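You operate a simulated robot arm through the tools that you are given. There is no shell and no other tool.

You run a simulated robot arm. Do the job below in one go: nothing can be reset, and whatever is moved stays where it is left.

Task
Crank the raised barrel's door up, then chock it and slide the red knob out.
Fine: red knob in to crank; free the yellow chock to turn it. Where these are worked on the way, their far stop is far enough and under half their travel is too little: red knob, yellow chock.
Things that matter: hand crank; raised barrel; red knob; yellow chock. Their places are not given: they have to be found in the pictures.

The check looks at the end state, three seconds after you hand in, the way a careful person would. Anything else that was tipped, shoved, dropped, spilled or broken makes it a failure.

Robot
A 7-joint arm with a two-finger parallel gripper, fixed in place. Base frame: the origin is at the foot of the arm, x ahead of it, y to its left, z up. Lengths are in m, angles in rad, forces in N, time in s.
Its first joint turns from -2.601 to 2.601 rad. Payload 3.43 kg.
The tool frame sits at the grasp point between the pads (the TCP): z along the fingers, y along the line on which they close. The tips reach 0.03 m beyond it. The gripper opens to 0.094 m. The fingers are 0.028 m wide and 0.01 m thick; the gripper's body (0.05 by 0.096 m) begins 0.055 m behind the TCP.
Orientation is that of the tool frame in the base frame, as a unit quaternion [x, y, z, w]. With the fingers straight down and closing along the base's y, the tool's x points along the base's -x, its y along +y and its z along -z.

Tools
- The arm moves only by the tool send_rows. Its argument "rows" is one flat list of numbers, 6 for each row, row after row: the shift along the base's x, y, z in cm, then the turn, a rotation vector about the base's x, y, z in rad. In form: [dx, dy, dz, rx, ry, rz, dx, dy, dz, rx, ry, rz, ...]. A call has 1 to 20 rows; each row shifts and turns the commanded pose from where the row before left it. "gripper" is the opening, from 0 (shut) to 1 (fully open), set as the call begins (left out, the last holds). A row lasts 0.2 s, in which the tool goes at most 0.05 m and 0.15 rad; a call with a longer step from one row to the next is refused whole, and so is a gripper value outside its range. Where a pose cannot be reached the arm comes as near as it can. A force on the tool above 90 N (or 10 N above the force at the start of the call, whichever is more), or a blocked arm, ends the call early, and 0.2 s more pass. The fingers move at their own pace (about 0.045 m/s each) and stop on an object; they squeeze with about 27 N. The grip force told is the motor's: it shows also when the fingers shut on nothing. Time passes only in rows, and 0.2 s behind the last, so rows that do not move let the fingers close. The reply holds the time, the measured pose of the TCP, the force on the tool along the base axes, the opening and the grip force, in the units named above and with some noise, with the torque about the TCP (base axes, N m) and any sound that the robot's microphone picked up.
- Cameras (640 x 400 px; columns grow to the right, rows downward): "scene" is fixed at [0.2204, 0.5002, 1.0408]; the picture's right is [-0.83, -0.56, 0.00], its down [-0.13, 0.19, -0.97] and it looks along [0.55, -0.81, -0.23] (base axes); focal length 309 px, centre (320, 200). "wrist" rides on the gripper at [0.076, 0.014, -0.102] in the tool frame; the picture's right is [-0.18, 0.98, 0.00], its down [-0.75, -0.14, -0.64] and it looks along [-0.63, -0.12, 0.77] (tool axes); focal length 243 px, centre (320, 200).
- get_image(camera): a new picture of that camera. It takes no simulated time.
- locate(camera, pixels): for up to 12 pixels [column, row] of the newest picture of that camera ("zoom" is the newest enlarged one), the place [x, y, z] in the base frame of the surface seen there, good to about 0.002 m. It takes no simulated time.
- enlarge(camera, box): a new picture of the part [left, top, right, bottom] of that camera's present view, enlarged. It takes no simulated time.
- finish_job(): hands the job in; it is judged then, once.

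Leave the gripper open and the arm clear of the work at the hand-in unless told otherwise.

The tools are called after ">>>" as name(argument=value, ...) on one line, values as JSON. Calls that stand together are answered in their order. send_rows: Moves the arm, as the interface text tells. Its arguments: {"type":"object","properties":{"rows":{"type":"array","items":{"type":"number"}},"gripper":{"type":"number"}},"required":["rows"]} The other tools are called the same way: get_image (camera) takes a picture; locate (camera, pixels) gives the place of the surface under pixels of a picture; enlarge (camera, box) takes an enlarged picture of a part of a camera's view; finish_job () hands the job in.

At the start:

```text
clock: 0.0
eef_pos: [0.6619, -0.491, 0.8489]
ee_rot: [0.0, 1.0, -0.001, 0.0]
contact_force: [0.1, 0.0, -1.0]
ft_torque: [-0.03, 0.01, 0.02]
finger_gap: 0.0939
grasp_force: 0.1
```

scene: 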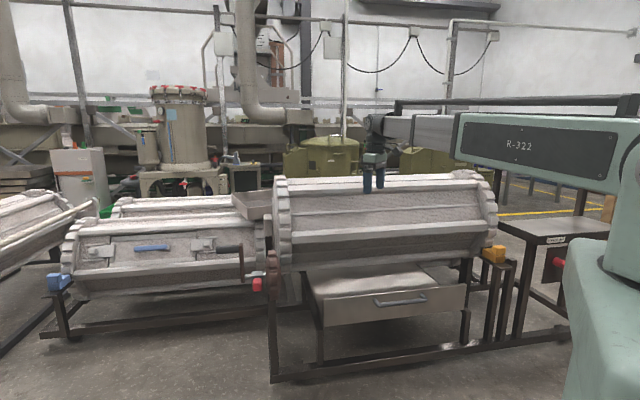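
wrist: 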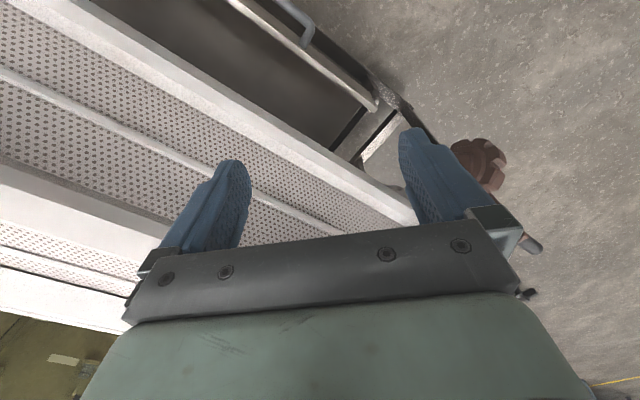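

I see a raised barrel in the middle, a yellow block near (493,254), a red thing near (258,285) and another near (558,262). I'll enlarge these areas.

>>> enlarge(camera="scene", box=[200, 160, 360, 310])

>>> enlarge(camera="scene", box=[430, 200, 590, 300])

>>> enlarge(camera="scene", box=[30, 180, 290, 330])

```text
2.67 times, centred on (280, 235) of scene
```

zoom: 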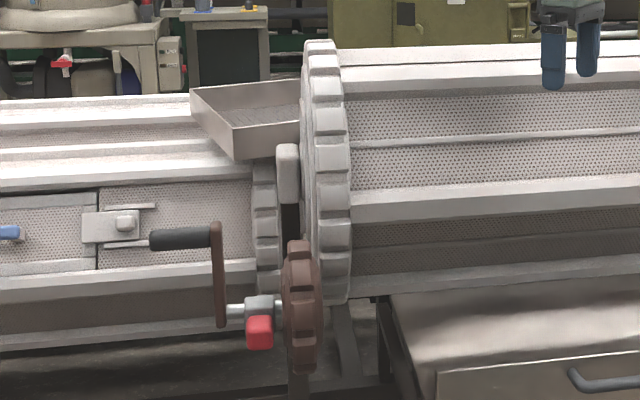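

```text
4.00 times, centred on (510, 250) of scene
```

zoom: 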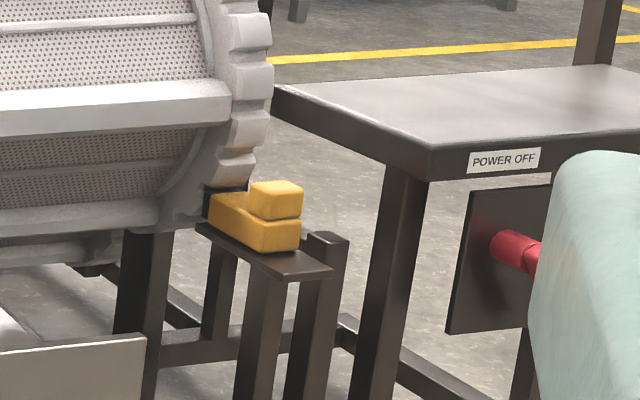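

```text
2.46 times, centred on (160, 255) of scene
```

zoom: 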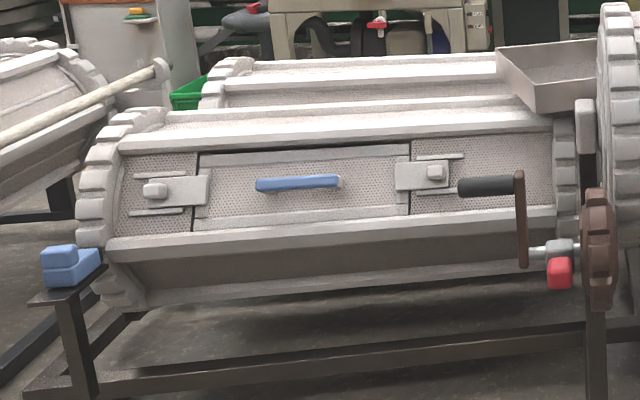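

Crank on the left end with brown pinion and red knob; yellow chock on a ledge by the right-end teeth. I'll fetch positions from a scene picture: crank handle (about 232,220), knob (258,285), pinion, barrel, chock.

>>> enlarge(camera="scene", box=[228, 235, 292, 300])

>>> get_image(camera="scene")

>>> locate(camera="scene", pixels=[[222, 249], [235, 249], [241, 260], [243, 277], [249, 276], [257, 274], [258, 285], [271, 262], [274, 290], [280, 190], [300, 215], [480, 190]])

>>> locate(camera="scene", pixels=[[499, 247], [500, 251], [485, 255], [495, 261], [503, 268], [490, 215], [493, 225], [490, 235], [486, 245], [290, 225], [400, 225], [400, 260]])

```text
6.15 times, centred on (260, 268) of scene
```

zoom: 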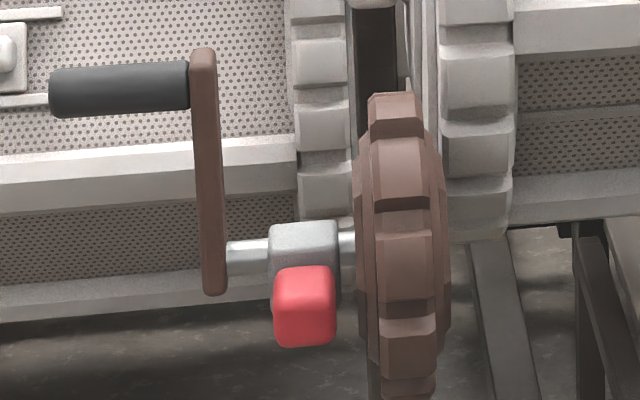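

```text
taken
```

scene: 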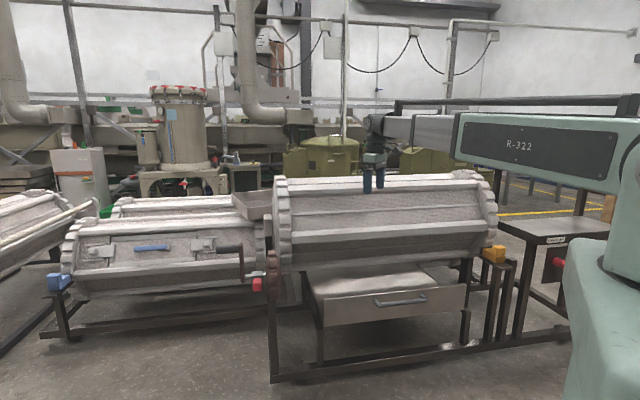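

```text
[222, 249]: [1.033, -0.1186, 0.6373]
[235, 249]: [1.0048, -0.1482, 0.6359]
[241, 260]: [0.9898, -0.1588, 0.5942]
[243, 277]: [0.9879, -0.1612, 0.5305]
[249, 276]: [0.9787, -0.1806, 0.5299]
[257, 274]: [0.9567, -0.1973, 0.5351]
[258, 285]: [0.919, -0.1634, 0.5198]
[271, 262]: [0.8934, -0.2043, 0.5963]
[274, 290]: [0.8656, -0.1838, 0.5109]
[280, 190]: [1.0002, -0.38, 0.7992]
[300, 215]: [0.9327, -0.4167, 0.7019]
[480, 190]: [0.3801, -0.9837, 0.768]
```

```text
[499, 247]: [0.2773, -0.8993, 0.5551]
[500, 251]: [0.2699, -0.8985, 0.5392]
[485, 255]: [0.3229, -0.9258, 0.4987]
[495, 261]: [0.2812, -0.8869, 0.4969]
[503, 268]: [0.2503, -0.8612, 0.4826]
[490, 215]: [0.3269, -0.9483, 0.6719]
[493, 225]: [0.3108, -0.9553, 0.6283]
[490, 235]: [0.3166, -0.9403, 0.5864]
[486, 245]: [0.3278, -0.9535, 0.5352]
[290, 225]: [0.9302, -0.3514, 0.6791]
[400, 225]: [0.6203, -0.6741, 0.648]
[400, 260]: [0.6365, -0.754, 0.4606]
```

Next I look closer at the barrel itself to find its door, and at the chock.

>>> enlarge(camera="scene", box=[260, 160, 400, 280])

>>> enlarge(camera="scene", box=[380, 160, 520, 280])

>>> enlarge(camera="wrist", box=[0, 0, 640, 400])

>>> locate(camera="wrist", pixels=[[20, 30], [150, 90], [20, 200], [100, 100], [120, 250], [60, 230], [60, 310], [300, 170], [380, 200], [480, 160], [530, 240], [300, 30]])

```text
3.33 times, centred on (330, 220) of scene
```

zoom: 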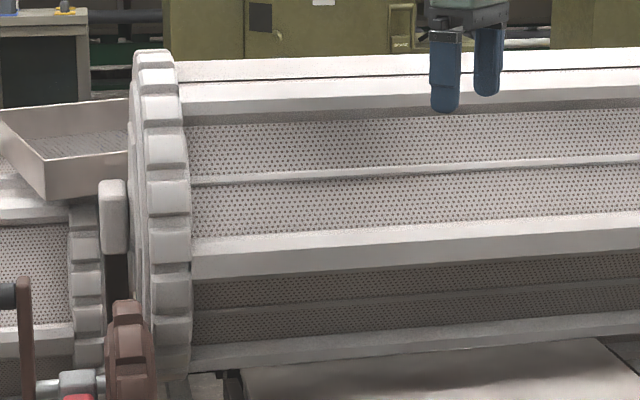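

```text
3.33 times, centred on (450, 220) of scene
```

zoom: 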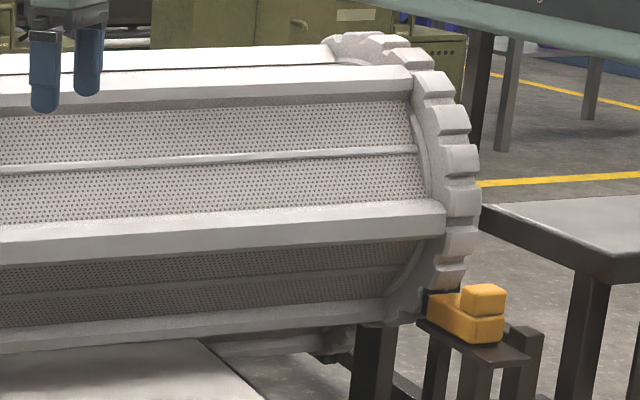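

```text
1.00 times, centred on (320, 200) of wrist (not enlarged: the box is as wide or as high as the picture)
```

zoom: 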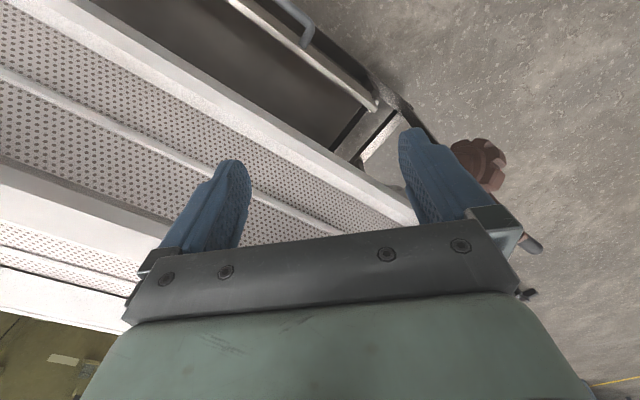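

```text
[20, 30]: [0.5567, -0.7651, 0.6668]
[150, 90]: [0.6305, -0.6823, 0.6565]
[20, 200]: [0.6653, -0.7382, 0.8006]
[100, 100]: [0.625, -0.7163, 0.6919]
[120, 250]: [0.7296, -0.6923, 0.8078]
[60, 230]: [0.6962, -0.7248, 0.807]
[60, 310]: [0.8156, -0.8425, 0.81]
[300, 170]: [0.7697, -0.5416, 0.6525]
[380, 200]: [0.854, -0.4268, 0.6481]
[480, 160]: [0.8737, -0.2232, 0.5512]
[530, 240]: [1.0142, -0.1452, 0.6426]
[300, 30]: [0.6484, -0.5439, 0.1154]
```

The barrel looks hexagonal with ribs; the two front panels (facing the scene camera) have no door. I'll raise the arm and look at the top and back of the barrel with the wrist camera.

>>> send_rows(rows=[0, 0, 4.5, 0, 0, 0, 0, 0, 4.5, 0, 0, 0, 0, 0, 4.5, 0, 0, 0, 0, 0, 4.5, 0, 0, 0, 0, 0, 4.5, 0, 0, 0, 0, 0, 0, 0, 0, -0.14, 0, 0, 0, 0, 0, -0.14, 0, 0, 0, 0, 0, -0.14, 0, 0, 0, 0, 0, -0.14, 0, 0, 0, 0, 0, -0.14], gripper=1)

>>> get_image(camera="wrist")

```text
clock: 2.2
eef_pos: [0.661, -0.4896, 1.073]
ee_rot: [0.343, 0.939, 0.0, 0.0]
contact_force: [-0.4, 0.4, 0.4]
ft_torque: [-0.01, -0.02, 0.0]
finger_gap: 0.0942
grasp_force: 0.0
```

```text
taken
```

wrist: 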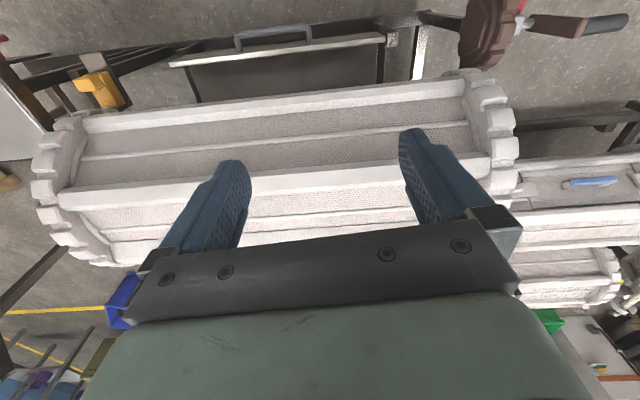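

The top panel appears plain too. I'll move over further to see the back of the barrel.

>>> send_rows(rows=[3, -3, 2, 0, 0, 0, 3, -3, 2, 0, 0, 0, 3, -3, 2, 0, 0, 0, 3, -3, 0, 0, 0, 0, 3, -3, 0, 0, 0, 0, 3, -3, 0, 0, 0, 0])

>>> get_image(camera="wrist")

>>> get_image(camera="scene")

```text
clock: 3.6
eef_pos: [0.8417, -0.6707, 1.1335]
ee_rot: [0.343, 0.939, 0.0, 0.0]
contact_force: [-0.2, 0.2, -0.6]
ft_torque: [0.0, 0.01, -0.03]
finger_gap: 0.094
grasp_force: 0.1
```

```text
taken
```

wrist: 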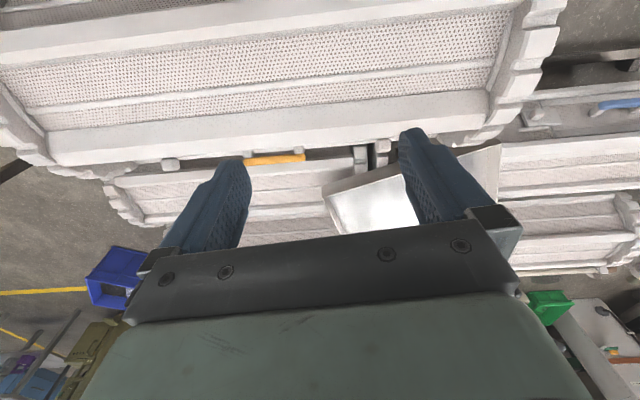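

```text
taken
```

scene: 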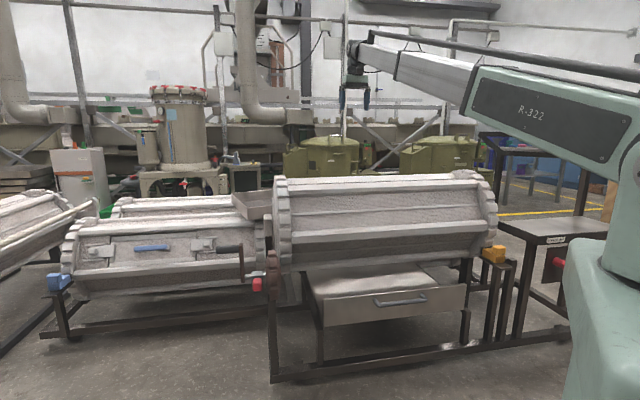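

A yellow handle is seen behind the rear top rib at wrist (275,158), with latches at (170,165) and (380,145): it's the door on the rear side. I'll locate those.

>>> locate(camera="wrist", pixels=[[250, 160], [275, 158], [303, 156], [170, 163], [361, 155], [383, 146], [150, 150], [400, 130], [150, 20], [400, 60], [375, 165], [530, 40]])

>>> enlarge(camera="wrist", box=[100, 80, 420, 280])

>>> send_rows(rows=[3, -3, 1, 0, 0, 0, 3, -3, 1, 0, 0, 0, 3, -3, 1, 0, 0, 0, 3, -3, 0, 0, 0, 0])

>>> get_image(camera="wrist")

```text
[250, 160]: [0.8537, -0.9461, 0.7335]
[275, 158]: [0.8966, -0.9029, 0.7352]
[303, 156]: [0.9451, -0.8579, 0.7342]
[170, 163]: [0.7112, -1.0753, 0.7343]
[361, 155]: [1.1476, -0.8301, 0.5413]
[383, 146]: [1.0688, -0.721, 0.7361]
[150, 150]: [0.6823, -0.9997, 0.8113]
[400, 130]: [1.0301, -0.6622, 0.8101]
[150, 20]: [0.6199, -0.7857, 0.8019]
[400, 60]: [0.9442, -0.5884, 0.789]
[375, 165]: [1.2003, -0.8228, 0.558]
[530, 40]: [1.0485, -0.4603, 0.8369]
```

```text
2.00 times, centred on (260, 180) of wrist
```

zoom: 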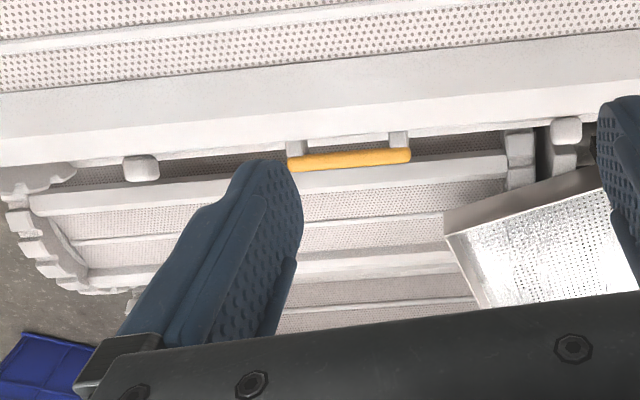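

```text
clock: 4.6
eef_pos: [0.8976, -0.7347, 1.1398]
ee_rot: [0.343, 0.939, 0.0, 0.002]
contact_force: [-0.3, -0.6, 0.4]
ft_torque: [0.02, -0.02, -0.01]
finger_gap: 0.0939
grasp_force: 0.1
out of reach, approached as far as the arm can: row 2, 3, 4
```

```text
taken
```

wrist: 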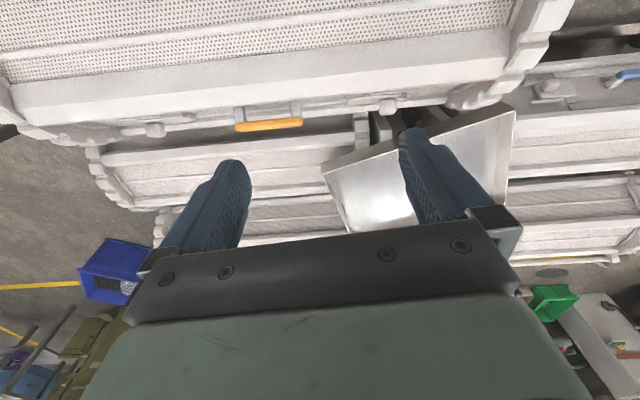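

The door (yellow handle near (0.897,-0.903,0.735)) is on the rear panel, so it must come up and over towards the front by about 60°. Now I move back and look at the crank and red knob.

>>> send_rows(rows=[-3, 3, 0, 0, 0, 0, -3, 3, 0, 0, 0, 0, -3, 3, 0, 0, 0, 0, -3, 3, 0, 0, 0, 0, -1, 4, 0, 0, 0, 0, -1, 4, 0, 0, 0, 0, 0, 4, 0, 0, 0, 0, 0, 4, 0, 0, 0, 0, 0, 4, 0, 0, 0, 0, 0, 4, 0, 0, 0, 0, 0, 4, 0, 0, 0, 0, 0, 4, 0, 0, 0, 0, 0, 4, 0, 0, 0, 0, 0, 4, 0, 0, 0, 0])

>>> get_image(camera="wrist")

```text
clock: 7.6
eef_pos: [0.7585, -0.2133, 1.1409]
ee_rot: [0.343, 0.939, 0.0, 0.0]
contact_force: [0.5, -0.9, -0.3]
ft_torque: [0.04, 0.0, -0.02]
finger_gap: 0.0941
grasp_force: 0.0
```

```text
taken
```

wrist: 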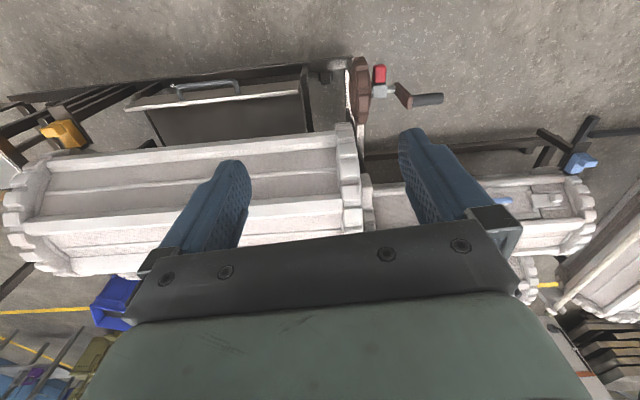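

A clear view of crank and knob at the top of the wrist image. I'll enlarge and locate parts.

>>> enlarge(camera="wrist", box=[310, 40, 460, 140])

>>> locate(camera="wrist", pixels=[[352, 85], [358, 85], [366, 85], [379, 68], [379, 78], [379, 90], [395, 92], [404, 96], [415, 99], [438, 99], [345, 150], [360, 115]])

>>> locate(camera="zoom", pixels=[[290, 120], [290, 160], [290, 195], [290, 230], [185, 200], [210, 200], [240, 200], [340, 225], [400, 245], [440, 255], [550, 250], [150, 380]])

```text
4.00 times, centred on (385, 90) of wrist
```

zoom: 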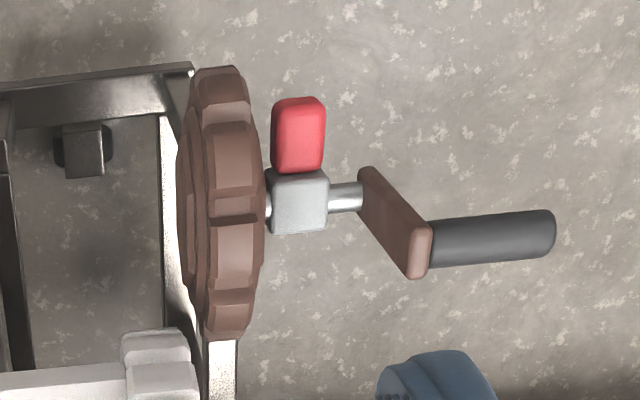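

```text
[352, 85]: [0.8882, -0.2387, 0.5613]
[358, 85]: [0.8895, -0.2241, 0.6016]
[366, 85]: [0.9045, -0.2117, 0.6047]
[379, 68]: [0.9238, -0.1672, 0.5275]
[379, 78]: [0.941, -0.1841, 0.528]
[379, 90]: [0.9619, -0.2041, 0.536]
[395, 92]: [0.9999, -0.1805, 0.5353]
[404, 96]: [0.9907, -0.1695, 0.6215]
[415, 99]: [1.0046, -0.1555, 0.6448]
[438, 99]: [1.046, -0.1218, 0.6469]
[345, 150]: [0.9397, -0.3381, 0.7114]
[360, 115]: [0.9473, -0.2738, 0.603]
```

```text
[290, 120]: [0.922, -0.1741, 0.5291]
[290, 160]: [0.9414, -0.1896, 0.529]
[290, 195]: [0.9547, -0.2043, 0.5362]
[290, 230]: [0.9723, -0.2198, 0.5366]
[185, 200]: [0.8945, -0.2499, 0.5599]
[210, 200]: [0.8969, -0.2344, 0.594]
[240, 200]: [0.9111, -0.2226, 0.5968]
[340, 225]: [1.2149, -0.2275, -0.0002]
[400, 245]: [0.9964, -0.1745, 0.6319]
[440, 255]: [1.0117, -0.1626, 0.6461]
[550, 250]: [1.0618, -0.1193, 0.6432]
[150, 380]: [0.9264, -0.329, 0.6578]
```

Readings: the pinion sits at about 0.455–0.49 along the barrel axis while the ring gear is at 0.40–0.44, so it's disengaged: the knob is now out. I'll bring the hand in front of the knob, tilted 60° for a level view.

>>> send_rows(rows=[0.4, 2.1, -3, 0, 0, -0.085, 0.4, 2.1, -3, -0.0926, -0.0926, 0, 0.4, 2.1, -3, -0.0926, -0.0926, 0, 0.4, 2.1, -3, -0.0926, -0.0926, 0, 0.4, 2.1, -3, -0.0926, -0.0926, 0, 0.4, 2.1, -3, -0.0926, -0.0926, 0, 0.4, 2.1, -3, -0.0926, -0.0926, 0, 0.4, 2.1, -3, -0.0926, -0.0926, 0, 0, 0, -4, -0.0926, -0.0926, 0, 0, 0, -4, 0, 0, 0, 0, 0, -4, 0, 0, 0, 0, 0, -4, 0, 0, 0, 0, 0, -4, 0, 0, 0, 0, 0, -4, 0, 0, 0, 0, 0, -4, 0, 0, 0])

>>> get_image(camera="wrist")

>>> get_image(camera="scene")

```text
clock: 10.8
eef_pos: [0.7906, -0.0458, 0.622]
ee_rot: [0.332, 0.799, -0.192, 0.463]
contact_force: [0.1, -0.2, -0.5]
ft_torque: [-0.04, -0.02, -0.02]
finger_gap: 0.0941
grasp_force: 0.1
```

```text
taken
```

wrist: 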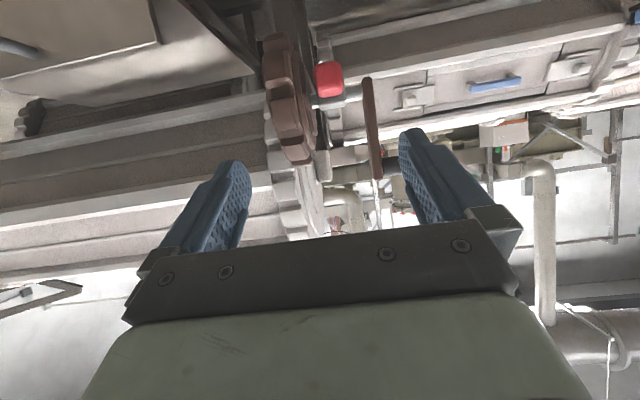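

```text
taken
```

scene: 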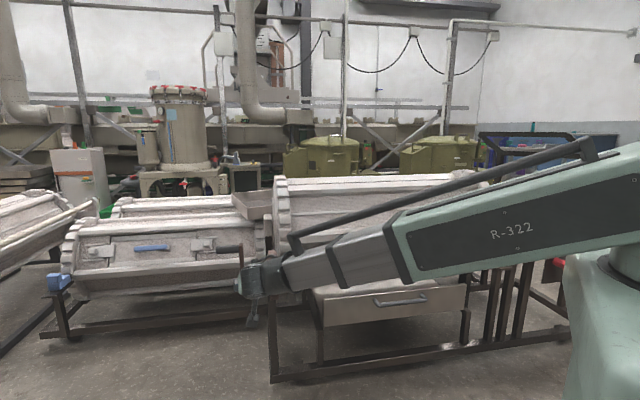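

I see (upside-down view) the knob at (328,79), pinion at (285,95), crank arm at (372,125). I'll enlarge and measure.

>>> enlarge(camera="wrist", box=[240, 20, 420, 190])

>>> locate(camera="wrist", pixels=[[318, 70], [328, 65], [328, 79], [341, 79], [328, 94], [318, 85], [348, 95], [372, 85], [372, 130], [376, 170], [300, 60], [310, 100]])

```text
2.35 times, centred on (330, 105) of wrist
```

zoom: 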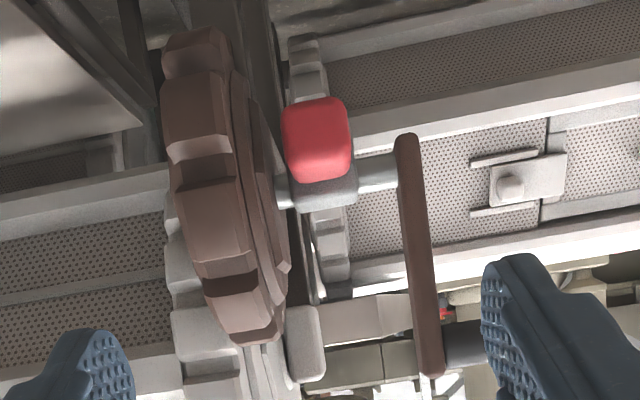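

```text
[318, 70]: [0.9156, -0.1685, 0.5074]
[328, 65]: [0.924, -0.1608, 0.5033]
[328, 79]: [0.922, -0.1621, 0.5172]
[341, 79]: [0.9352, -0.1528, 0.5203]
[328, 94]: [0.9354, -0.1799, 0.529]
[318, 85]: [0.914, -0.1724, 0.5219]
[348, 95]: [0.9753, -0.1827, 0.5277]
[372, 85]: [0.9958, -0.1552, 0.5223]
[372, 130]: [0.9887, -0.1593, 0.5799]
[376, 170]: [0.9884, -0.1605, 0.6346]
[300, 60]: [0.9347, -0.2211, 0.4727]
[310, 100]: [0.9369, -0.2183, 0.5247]
```

Knob measured: along-axis 0.524–0.554, z 0.500–0.529, front face about 0.766 out. I'll turn the hand so fingers point level at it and close vertically (finger width 28 mm fits within the 30 mm knob, so it clears pinion plate and crank arm).

>>> send_rows(rows=[0, 0, 0, -0.0926, -0.0926, 0, 0, 0, 0, -0.0926, -0.0926, 0, 0, 0, 0, -0.0926, -0.0926, 0, 0, 0, 0, -0.0926, -0.0926, 0, 0, 0, 0, 0.101, -0.101, 0, 0, 0, 0, 0.101, -0.101, 0, 0, 0, 0, 0.101, -0.101, 0, 0, 0, 0, 0.101, -0.101, 0, 0, 0, 0, 0.101, -0.101, 0, 0, 0, 0, 0.101, -0.101, 0, 0, 0, 0, 0.101, -0.101, 0, 0, 0, 0, 0.101, -0.101, 0, 0, 0, 0, 0.101, -0.101, 0, 0, 0, 0, 0.101, -0.101, 0, 0, 0, 0, 0.101, -0.101, 0])

>>> get_image(camera="wrist")

>>> get_image(camera="scene")

```text
clock: 14.0
eef_pos: [0.8197, -0.0207, 0.6844]
ee_rot: [0.568, 0.457, 0.051, 0.682]
contact_force: [-0.2, -0.2, 0.0]
ft_torque: [-0.02, -0.01, 0.0]
finger_gap: 0.0939
grasp_force: 0.1
out of reach, approached as far as the arm can: row 10, 11, 12, 13, 14, 15
```

```text
taken
```

wrist: 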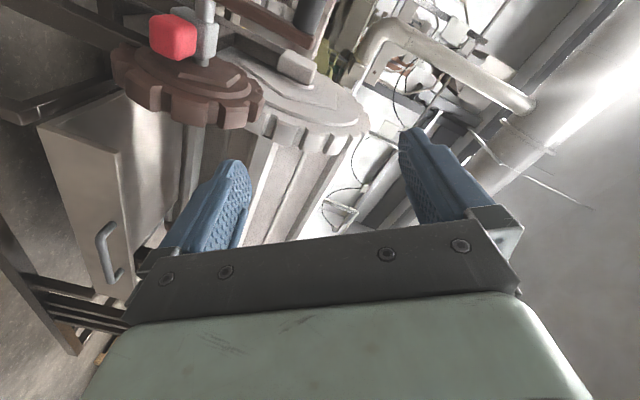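

```text
taken
```

scene: 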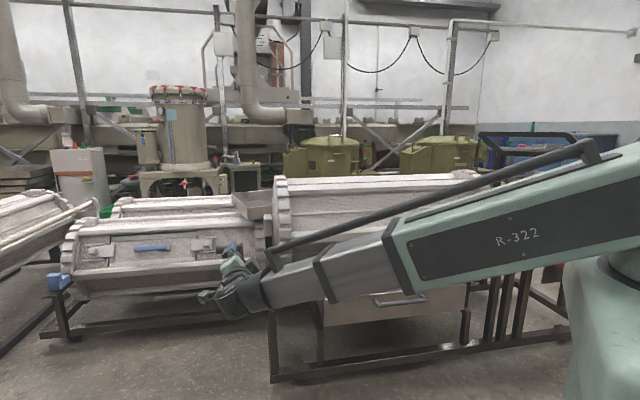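

The wrist hits a joint limit turning that way; I'll turn the other way (145° back about the tool axis) so the camera is on the barrel side.

>>> send_rows(rows=[-0.2, 0.2, 0, -0.0991, 0.1004, 0.0053, -0.2, 0.2, 0, -0.0991, 0.1004, 0.0053, -0.2, 0.2, 0, -0.0991, 0.1004, 0.0053, 0, 0, -0.5, -0.0991, 0.1004, 0.0053, 0, 0, -0.5, -0.0991, 0.1004, 0.0053, 0, 0, -0.5, -0.0991, 0.1004, 0.0053, 0, 0, -0.5, -0.0991, 0.1004, 0.0053, 0, 0, -0.5, -0.0991, 0.1004, 0.0053, 0, 0, -0.5, -0.0991, 0.1004, 0.0053, 0, 0, -0.5, -0.0991, 0.1004, 0.0053, 0, 0, -0.5, -0.0991, 0.1004, 0.0053, 0, 0, -0.5, -0.0991, 0.1004, 0.0053, 0, 0, -0.5, -0.0991, 0.1004, 0.0053, 0, 0, -0.5, -0.0991, 0.1004, 0.0053, 0, 0, -0.5, -0.0991, 0.1004, 0.0053, 0, 0, -0.5, -0.0991, 0.1004, 0.0053, 0, 0, -0.5, -0.0991, 0.1004, 0.0053, 0, 0, -0.5, -0.0991, 0.1004, 0.0053])

>>> get_image(camera="wrist")

>>> get_image(camera="scene")

```text
clock: 17.8
eef_pos: [0.8137, -0.0144, 0.6091]
ee_rot: [-0.273, 0.653, -0.653, 0.268]
contact_force: [0.8, 0.4, 0.1]
ft_torque: [0.0, 0.03, -0.01]
finger_gap: 0.0939
grasp_force: 0.2
```

```text
taken
```

wrist: 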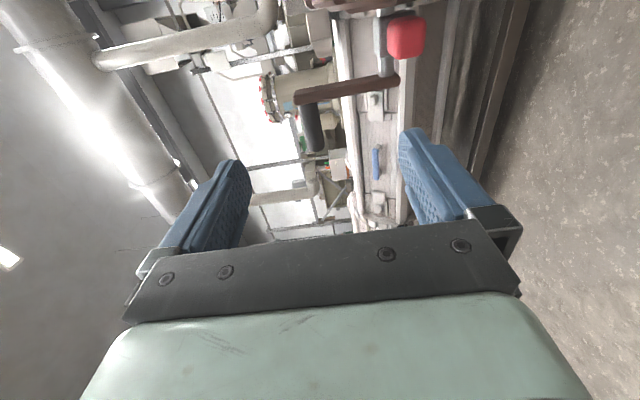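

```text
taken
```

scene: 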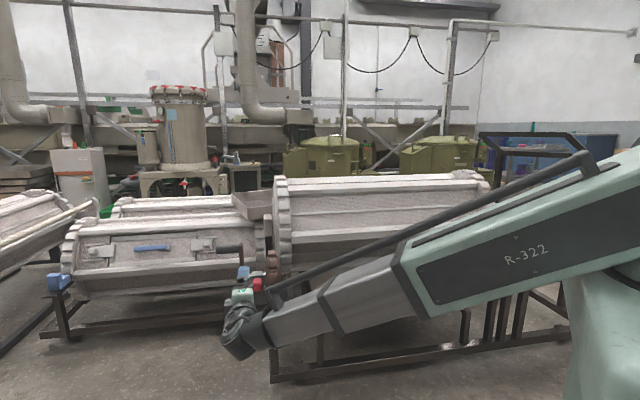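

Orientation reached. Next I move in front of the knob at its height, 9 cm short of it.

>>> send_rows(rows=[1.2, -2.1, -2.35, 0, 0, 0, 1.2, -2.1, -2.35, 0, 0, 0, 1.2, -2.1, -2.35, 0, 0, 0, 1.2, -2.2, -2.35, 0, 0, 0])

>>> get_image(camera="wrist")

>>> locate(camera="wrist", pixels=[[405, 60], [390, 60], [420, 60], [405, 40], [405, 80], [380, 60], [380, 85], [370, 100], [330, 110], [310, 120], [310, 150], [405, 100]])

```text
clock: 18.8
eef_pos: [0.8626, -0.0992, 0.5158]
ee_rot: [0.272, -0.653, 0.653, -0.27]
contact_force: [-0.6, -0.2, -0.3]
ft_torque: [-0.01, 0.01, 0.03]
finger_gap: 0.0938
grasp_force: 0.1
```

```text
taken
```

wrist: 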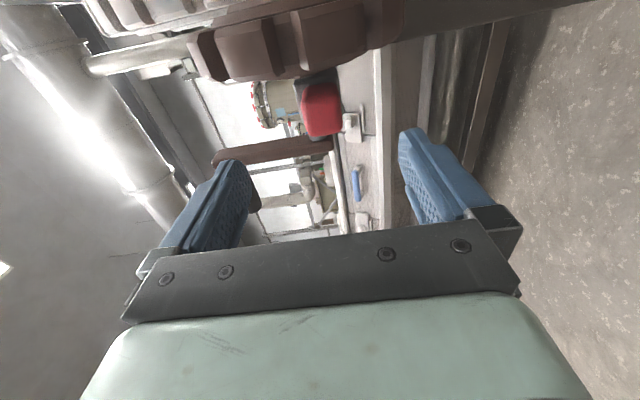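

```text
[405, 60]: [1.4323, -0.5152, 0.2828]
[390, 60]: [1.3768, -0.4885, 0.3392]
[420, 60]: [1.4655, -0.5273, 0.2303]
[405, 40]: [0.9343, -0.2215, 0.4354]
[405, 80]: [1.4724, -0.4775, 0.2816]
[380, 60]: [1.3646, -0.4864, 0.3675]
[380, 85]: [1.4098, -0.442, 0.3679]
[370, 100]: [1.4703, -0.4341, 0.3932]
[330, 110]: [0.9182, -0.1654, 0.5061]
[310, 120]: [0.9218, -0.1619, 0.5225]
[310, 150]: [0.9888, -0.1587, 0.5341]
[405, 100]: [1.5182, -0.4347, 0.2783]
```

Knob at (321,110) is between the fingers. I'll check its extents before closing in.

>>> locate(camera="wrist", pixels=[[306, 110], [338, 110], [320, 88], [320, 100], [320, 120], [320, 130], [326, 133], [300, 88], [290, 140], [330, 150], [230, 155], [360, 40]])

>>> enlarge(camera="wrist", box=[200, 20, 440, 170])

```text
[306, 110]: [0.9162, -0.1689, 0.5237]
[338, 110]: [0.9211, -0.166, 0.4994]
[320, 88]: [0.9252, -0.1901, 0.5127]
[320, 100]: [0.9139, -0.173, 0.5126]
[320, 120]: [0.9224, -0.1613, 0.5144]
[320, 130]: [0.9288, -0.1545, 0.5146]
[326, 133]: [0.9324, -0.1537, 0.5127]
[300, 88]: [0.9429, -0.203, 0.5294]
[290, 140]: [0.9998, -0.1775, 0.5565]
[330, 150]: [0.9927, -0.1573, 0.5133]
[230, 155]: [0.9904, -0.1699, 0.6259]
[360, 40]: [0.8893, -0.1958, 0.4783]
```

```text
2.67 times, centred on (320, 95) of wrist
```

zoom: 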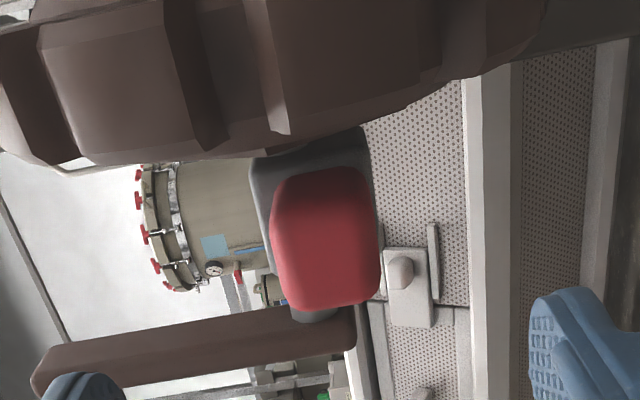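

Knob centre: axis 0.537, z 0.514. I advance 9 cm with open fingers, stopping tips just short of the grey collar.

>>> send_rows(rows=[1.54, -1.64, -0.03, 0, 0, 0, 1.54, -1.64, -0.03, 0, 0, 0, 1.54, -1.64, -0.03, 0, 0, 0, 1.54, -1.64, -0.03, 0, 0, 0])

>>> get_image(camera="wrist")

>>> get_image(camera="scene")

```text
clock: 19.8
eef_pos: [0.9243, -0.1661, 0.514]
ee_rot: [0.271, -0.653, 0.653, -0.27]
contact_force: [0.2, -0.1, 0.2]
ft_torque: [-0.01, 0.01, -0.02]
finger_gap: 0.0939
grasp_force: 0.0
```

```text
taken
```

wrist: 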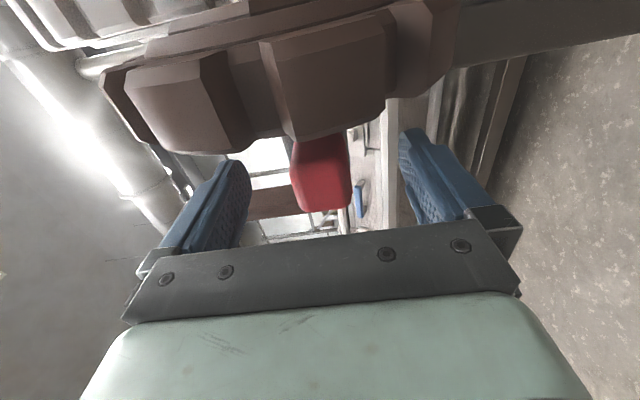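

```text
taken
```

scene: 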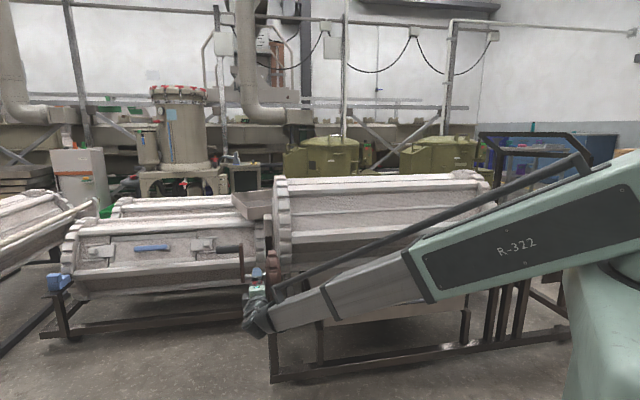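

Knob sits between the fingers. I close the gripper on it.

>>> send_rows(rows=[0, 0, 0, 0, 0, 0, 0, 0, 0, 0, 0, 0, 0, 0, 0, 0, 0, 0, 0, 0, 0, 0, 0, 0, 0, 0, 0, 0, 0, 0], gripper=0)

>>> get_image(camera="wrist")

```text
clock: 21.0
eef_pos: [0.924, -0.1653, 0.5128]
ee_rot: [0.271, -0.653, 0.653, -0.269]
contact_force: [-1.6, 0.2, -8.7]
ft_torque: [0.16, -0.09, 0.08]
finger_gap: 0.0363
grasp_force: 43.9
```

```text
taken
```

wrist: 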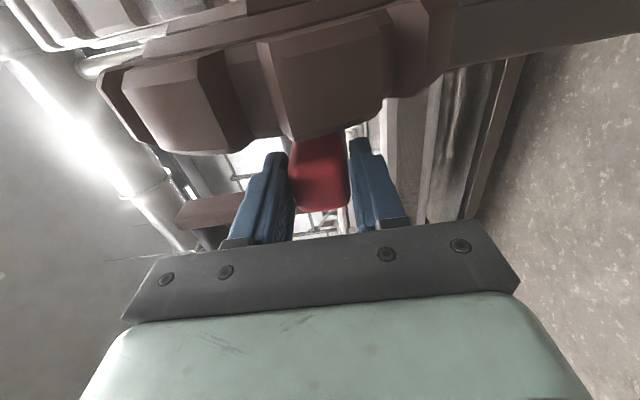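

Gripped (gap 36 mm). I slide it inward (towards the barrel) slowly and watch the force.

>>> send_rows(rows=[-0.35, -0.35, -0.02, 0, 0, 0, -0.35, -0.35, -0.02, 0, 0, 0, -0.35, -0.35, -0.02, 0, 0, 0, -0.35, -0.35, -0.02, 0, 0, 0])

>>> get_image(camera="wrist")

```text
clock: 22.0
eef_pos: [0.9101, -0.1775, 0.5127]
ee_rot: [-0.272, 0.654, -0.653, 0.27]
contact_force: [6.8, -4.0, -9.8]
ft_torque: [0.18, 0.02, 1.08]
finger_gap: 0.0361
grasp_force: 45.1
```

```text
taken
```

wrist: 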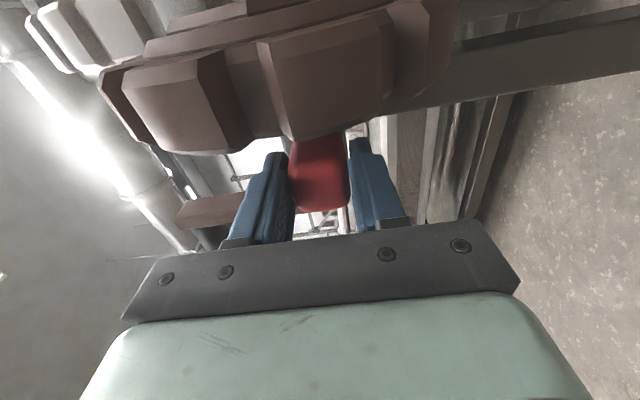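

Pinion and crank move together with the knob. I continue inward.

>>> send_rows(rows=[-0.33, -0.36, 0, 0, 0, 0, -0.33, -0.36, 0, 0, 0, 0, -0.33, -0.36, 0, 0, 0, 0, -0.33, -0.36, 0, 0, 0, 0])

>>> get_image(camera="wrist")

>>> enlarge(camera="scene", box=[200, 200, 360, 320])

```text
clock: 23.0
eef_pos: [0.896, -0.1925, 0.5124]
ee_rot: [-0.272, 0.653, -0.653, 0.27]
contact_force: [-9.3, 11.8, -15.8]
ft_torque: [0.17, -0.04, -0.12]
finger_gap: 0.0363
grasp_force: 45.1
```

```text
taken
```

wrist: 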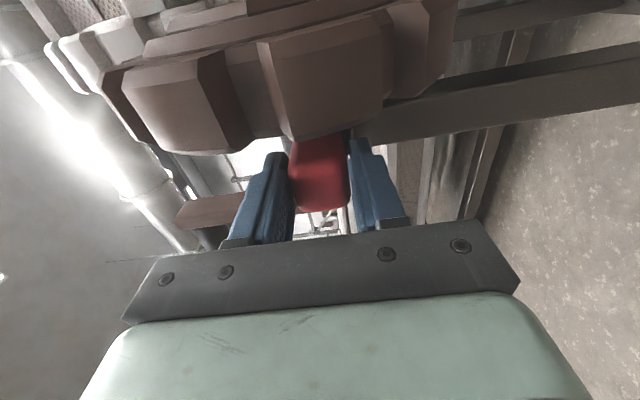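

```text
3.33 times, centred on (280, 260) of scene
```

zoom: 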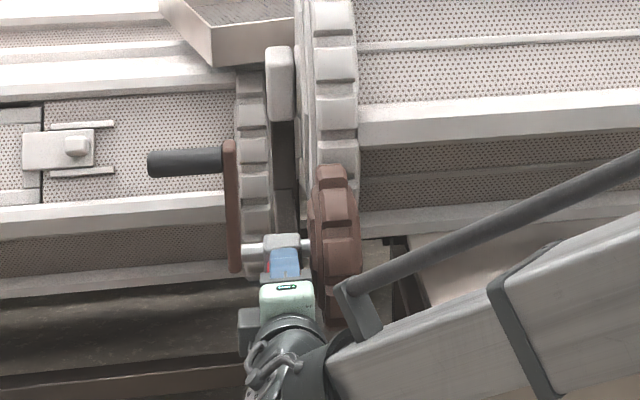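

Moved 39 mm so far and the pinion is now nearly in the ring plane. I continue until its stop.

>>> send_rows(rows=[-0.35, -0.3, 0.02, 0, 0, 0, -0.3, -0.3, 0.02, 0, 0, 0, -0.3, -0.3, 0.02, 0, 0, 0, -0.3, -0.3, 0, 0, 0, 0])

>>> get_image(camera="wrist")

```text
clock: 24.0
eef_pos: [0.886, -0.2024, 0.5131]
ee_rot: [-0.275, 0.653, -0.651, 0.272]
contact_force: [12.6, 29.8, -20.9]
ft_torque: [0.48, -0.57, -0.01]
finger_gap: 0.0363
grasp_force: 44.9
```

```text
taken
```

wrist: 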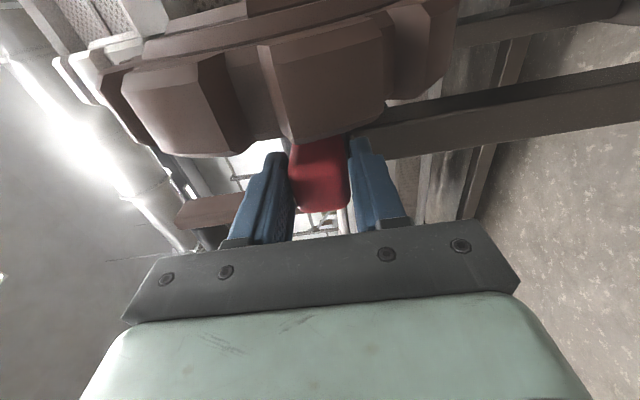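

The along-axis force rose to 30 N after ~53 mm travel: the far stop. I release and back away to look.

>>> send_rows(rows=[0.1, 0.1, 0, 0, 0, 0, 0, 0, 0, 0, 0, 0, 0, 0, 0, 0, 0, 0, 0, 0, 0, 0, 0, 0, 0, 0, 0, 0, 0, 0], gripper=1)

>>> send_rows(rows=[-2, 2, 0, 0, 0, 0, -2, 2, 0, 0, 0, 0, -2, 2, 0, 0, 0, 0, -2, 2, 0, 0, 0, 0, -2, 2, 0, 0, 0, 0])

>>> get_image(camera="wrist")

>>> enlarge(camera="scene", box=[200, 200, 360, 320])

```text
clock: 25.2
eef_pos: [0.8844, -0.2042, 0.5143]
ee_rot: [0.271, -0.653, 0.653, -0.271]
contact_force: [-0.4, 0.5, 0.7]
ft_torque: [0.01, -0.01, -0.01]
finger_gap: 0.0937
grasp_force: 0.2
```

```text
clock: 26.4
eef_pos: [0.7855, -0.1049, 0.5151]
ee_rot: [0.271, -0.653, 0.654, -0.27]
contact_force: [0.3, 0.2, -0.2]
ft_torque: [0.0, -0.01, 0.02]
finger_gap: 0.0939
grasp_force: 0.0
```

```text
taken
```

wrist: 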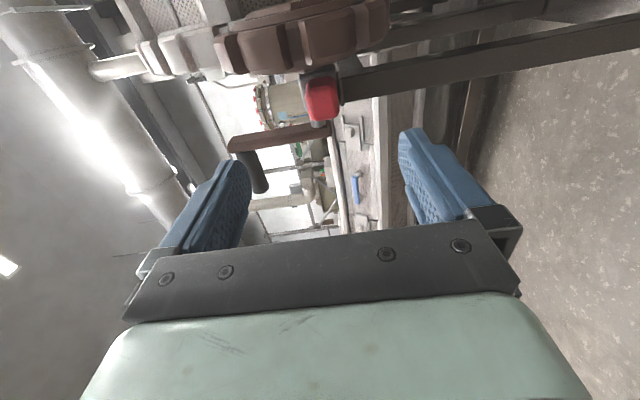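

```text
3.33 times, centred on (280, 260) of scene
```

zoom: 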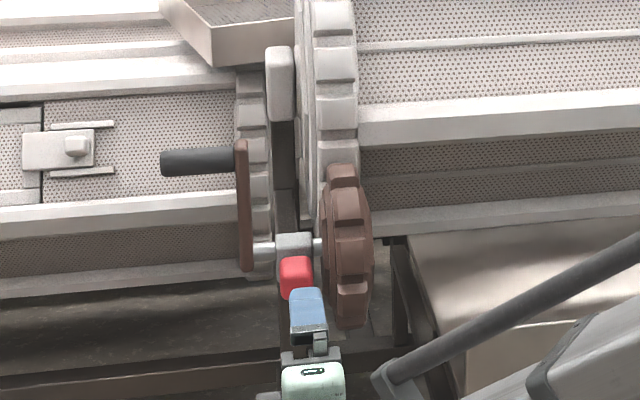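

The pinion now meshes with the ring. Next I retract up, turn the fingers down, and swing to the yellow chock.

>>> send_rows(rows=[-0.5, -1, 4, 0.101, 0.101, 0, -0.5, -1, 4, 0.101, 0.101, 0, -0.5, -1, 4, 0.101, 0.101, 0, -0.5, -1, 4, 0.101, 0.101, 0, -0.5, -1, 4, 0.101, 0.101, 0, -0.5, -1, 4, 0.101, 0.101, 0, -0.5, -1, 4, 0.101, 0.101, 0, -0.5, -1, 4, 0.101, 0.101, 0, -0.5, -1, 4, 0.101, 0.101, 0, -0.5, -1, 4, 0.101, 0.101, 0, -0.5, -1, 4, 0.101, 0.101, 0])

>>> send_rows(rows=[-3, -3.5, 0, 0, 0, -0.1428, -3, -3.5, 0, 0, 0, -0.1428, -3, -3.5, 0, 0, 0, -0.1428, -3, -3.5, 0, 0, 0, -0.1428, -3, -3.5, 0, 0, 0, -0.1428, -3, -3.5, 0, 0, 0, -0.1428, -3, -3.5, 0, 0, 0, -0.1428, -3, -3.5, 0, 0, 0, -0.1428, -3, -3.5, 0, 0, 0, -0.1428, -3, -3.5, 0, 0, 0, -0.1428, -3, -3.5, 0, 0, 0, -0.1428, -3, -3.5, 0, 0, 0, 0, -3, -3.5, 0, 0, 0, 0, -3, -3.5, 0, 0, 0, 0])

>>> get_image(camera="wrist")

>>> get_image(camera="scene")

```text
clock: 28.8
eef_pos: [0.7303, -0.2155, 0.9549]
ee_rot: [-0.385, 0.923, 0.002, 0.001]
contact_force: [0.4, 0.3, -0.1]
ft_torque: [-0.02, 0.0, 0.02]
finger_gap: 0.0939
grasp_force: 0.1
```

```text
clock: 31.8
eef_pos: [0.3082, -0.7068, 0.9538]
ee_rot: [0.382, 0.924, 0.001, 0.0]
contact_force: [0.3, 0.1, -0.4]
ft_torque: [-0.01, 0.0, -0.02]
finger_gap: 0.0941
grasp_force: 0.2
```

```text
taken
```

wrist: 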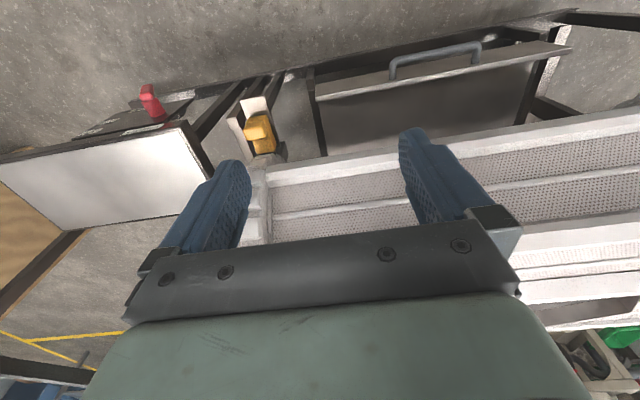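

```text
taken
```

scene: 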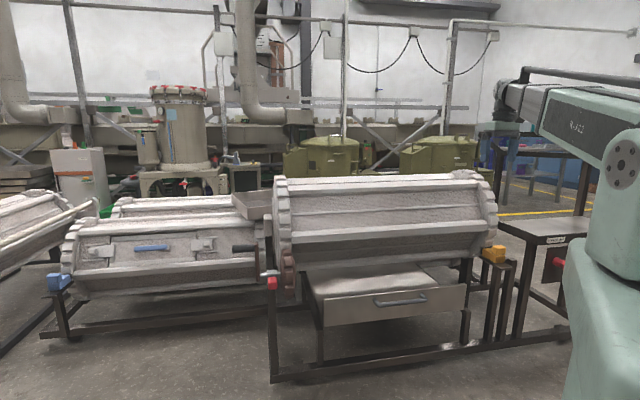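

Chock at (260,130) on the wrist picture, on a light track. I enlarge and measure it.

>>> enlarge(camera="wrist", box=[200, 70, 340, 180])

>>> locate(camera="wrist", pixels=[[250, 100], [245, 108], [235, 120], [247, 123], [266, 117], [257, 125], [252, 133], [268, 130], [256, 143], [275, 140], [263, 150], [260, 175]])

```text
3.64 times, centred on (270, 125) of wrist
```

zoom: 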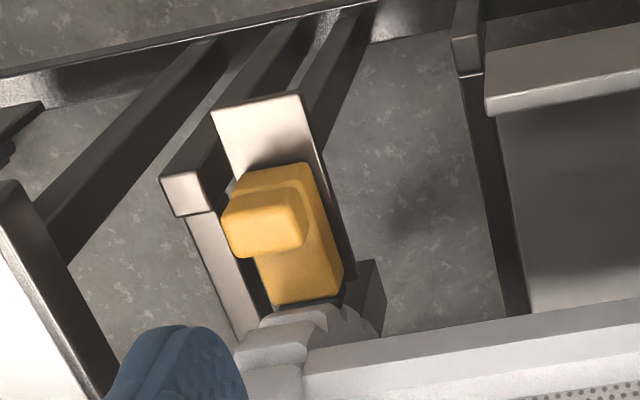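

```text
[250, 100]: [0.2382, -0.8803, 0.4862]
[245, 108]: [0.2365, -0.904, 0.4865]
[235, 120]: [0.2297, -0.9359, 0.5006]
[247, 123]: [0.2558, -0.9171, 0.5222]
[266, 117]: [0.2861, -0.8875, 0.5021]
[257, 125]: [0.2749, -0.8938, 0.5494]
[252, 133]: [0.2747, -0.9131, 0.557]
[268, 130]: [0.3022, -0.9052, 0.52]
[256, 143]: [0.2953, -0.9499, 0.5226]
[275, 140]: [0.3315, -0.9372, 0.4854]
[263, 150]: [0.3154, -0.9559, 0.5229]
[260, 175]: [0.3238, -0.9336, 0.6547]
```

I measure the chock and track edges in finer detail on the enlarged picture.

>>> locate(camera="zoom", pixels=[[215, 112], [298, 97], [232, 165], [228, 215], [290, 193], [300, 240], [236, 250], [262, 225], [240, 180], [305, 170], [275, 295], [338, 272]])

>>> send_rows(rows=[-2, 1, -3, 0, 0, 0, -2, 1, -3, 0, 0, 0, -2, 1, -3, 0, 0, 0])

>>> get_image(camera="wrist")

```text
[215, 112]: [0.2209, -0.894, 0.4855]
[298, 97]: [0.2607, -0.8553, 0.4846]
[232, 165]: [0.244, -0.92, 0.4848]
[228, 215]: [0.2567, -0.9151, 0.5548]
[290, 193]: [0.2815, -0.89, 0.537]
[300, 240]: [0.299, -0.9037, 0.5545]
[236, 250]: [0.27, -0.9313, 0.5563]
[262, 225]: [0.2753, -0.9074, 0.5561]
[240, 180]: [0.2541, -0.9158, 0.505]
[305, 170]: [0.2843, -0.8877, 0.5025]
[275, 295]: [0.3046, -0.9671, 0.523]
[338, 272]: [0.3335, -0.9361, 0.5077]
```

```text
clock: 32.6
eef_pos: [0.2488, -0.6741, 0.8642]
ee_rot: [0.381, 0.924, 0.001, 0.0]
contact_force: [0.0, 0.7, -0.4]
ft_torque: [0.03, 0.04, -0.02]
finger_gap: 0.094
grasp_force: 0.1
```

```text
taken
```

wrist: 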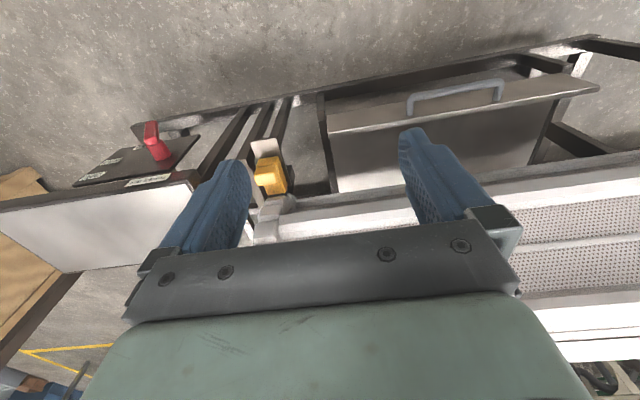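

Chock's upper grip block: centre about (0.2775,-0.910), 40 mm wide, z 0.522–0.557; free track in front of it. I tilt the hand 20° away from the ring and go above it.

>>> send_rows(rows=[0.067, -3.03, -3.146, -0.0823, -0.0823, 0, 0.067, -3.03, -3.146, -0.0823, -0.0823, 0, 0.067, -3.03, -3.146, -0.0823, -0.0823, 0, 0.067, -3.03, -3.146, 0, 0, 0, 0.067, -3.03, -3.146, 0, 0, 0, 0.067, -3.03, -3.146, 0, 0, 0, 0.067, -3.03, -3.146, 0, 0, 0], gripper=0.75)

>>> get_image(camera="wrist")

>>> get_image(camera="scene")

```text
clock: 34.2
eef_pos: [0.2543, -0.8891, 0.6441]
ee_rot: [0.376, 0.91, -0.065, 0.161]
contact_force: [0.2, 0.6, -0.4]
ft_torque: [-0.01, 0.0, 0.02]
finger_gap: 0.0705
grasp_force: 0.1
```

```text
taken
```

wrist: 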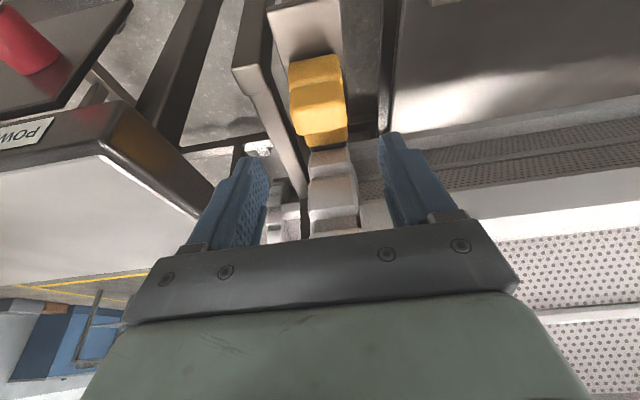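

```text
taken
```

scene: 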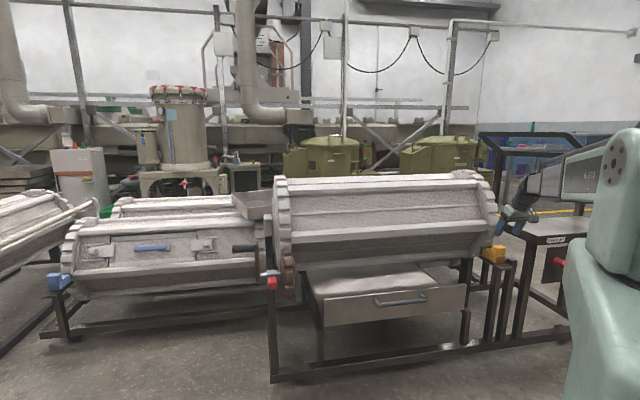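

I re-measure the chock and the ring teeth from here.

>>> enlarge(camera="wrist", box=[230, 0, 420, 210])

>>> locate(camera="wrist", pixels=[[295, 88], [340, 84], [297, 108], [341, 104], [318, 95], [318, 110], [318, 70], [310, 140], [340, 135], [330, 165], [330, 195], [250, 85]])

```text
1.90 times, centred on (325, 105) of wrist
```

zoom: 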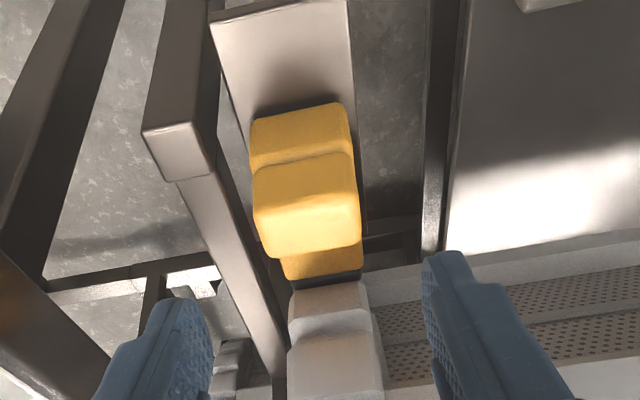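

```text
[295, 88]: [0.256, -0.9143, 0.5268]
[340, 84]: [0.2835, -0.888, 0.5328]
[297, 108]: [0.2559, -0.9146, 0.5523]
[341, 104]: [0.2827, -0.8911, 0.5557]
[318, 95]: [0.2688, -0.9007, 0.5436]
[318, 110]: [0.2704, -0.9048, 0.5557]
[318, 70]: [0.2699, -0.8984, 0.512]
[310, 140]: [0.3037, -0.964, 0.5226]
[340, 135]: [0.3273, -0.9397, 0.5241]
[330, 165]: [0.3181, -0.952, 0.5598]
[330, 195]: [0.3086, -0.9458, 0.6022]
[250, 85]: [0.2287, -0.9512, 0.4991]
```

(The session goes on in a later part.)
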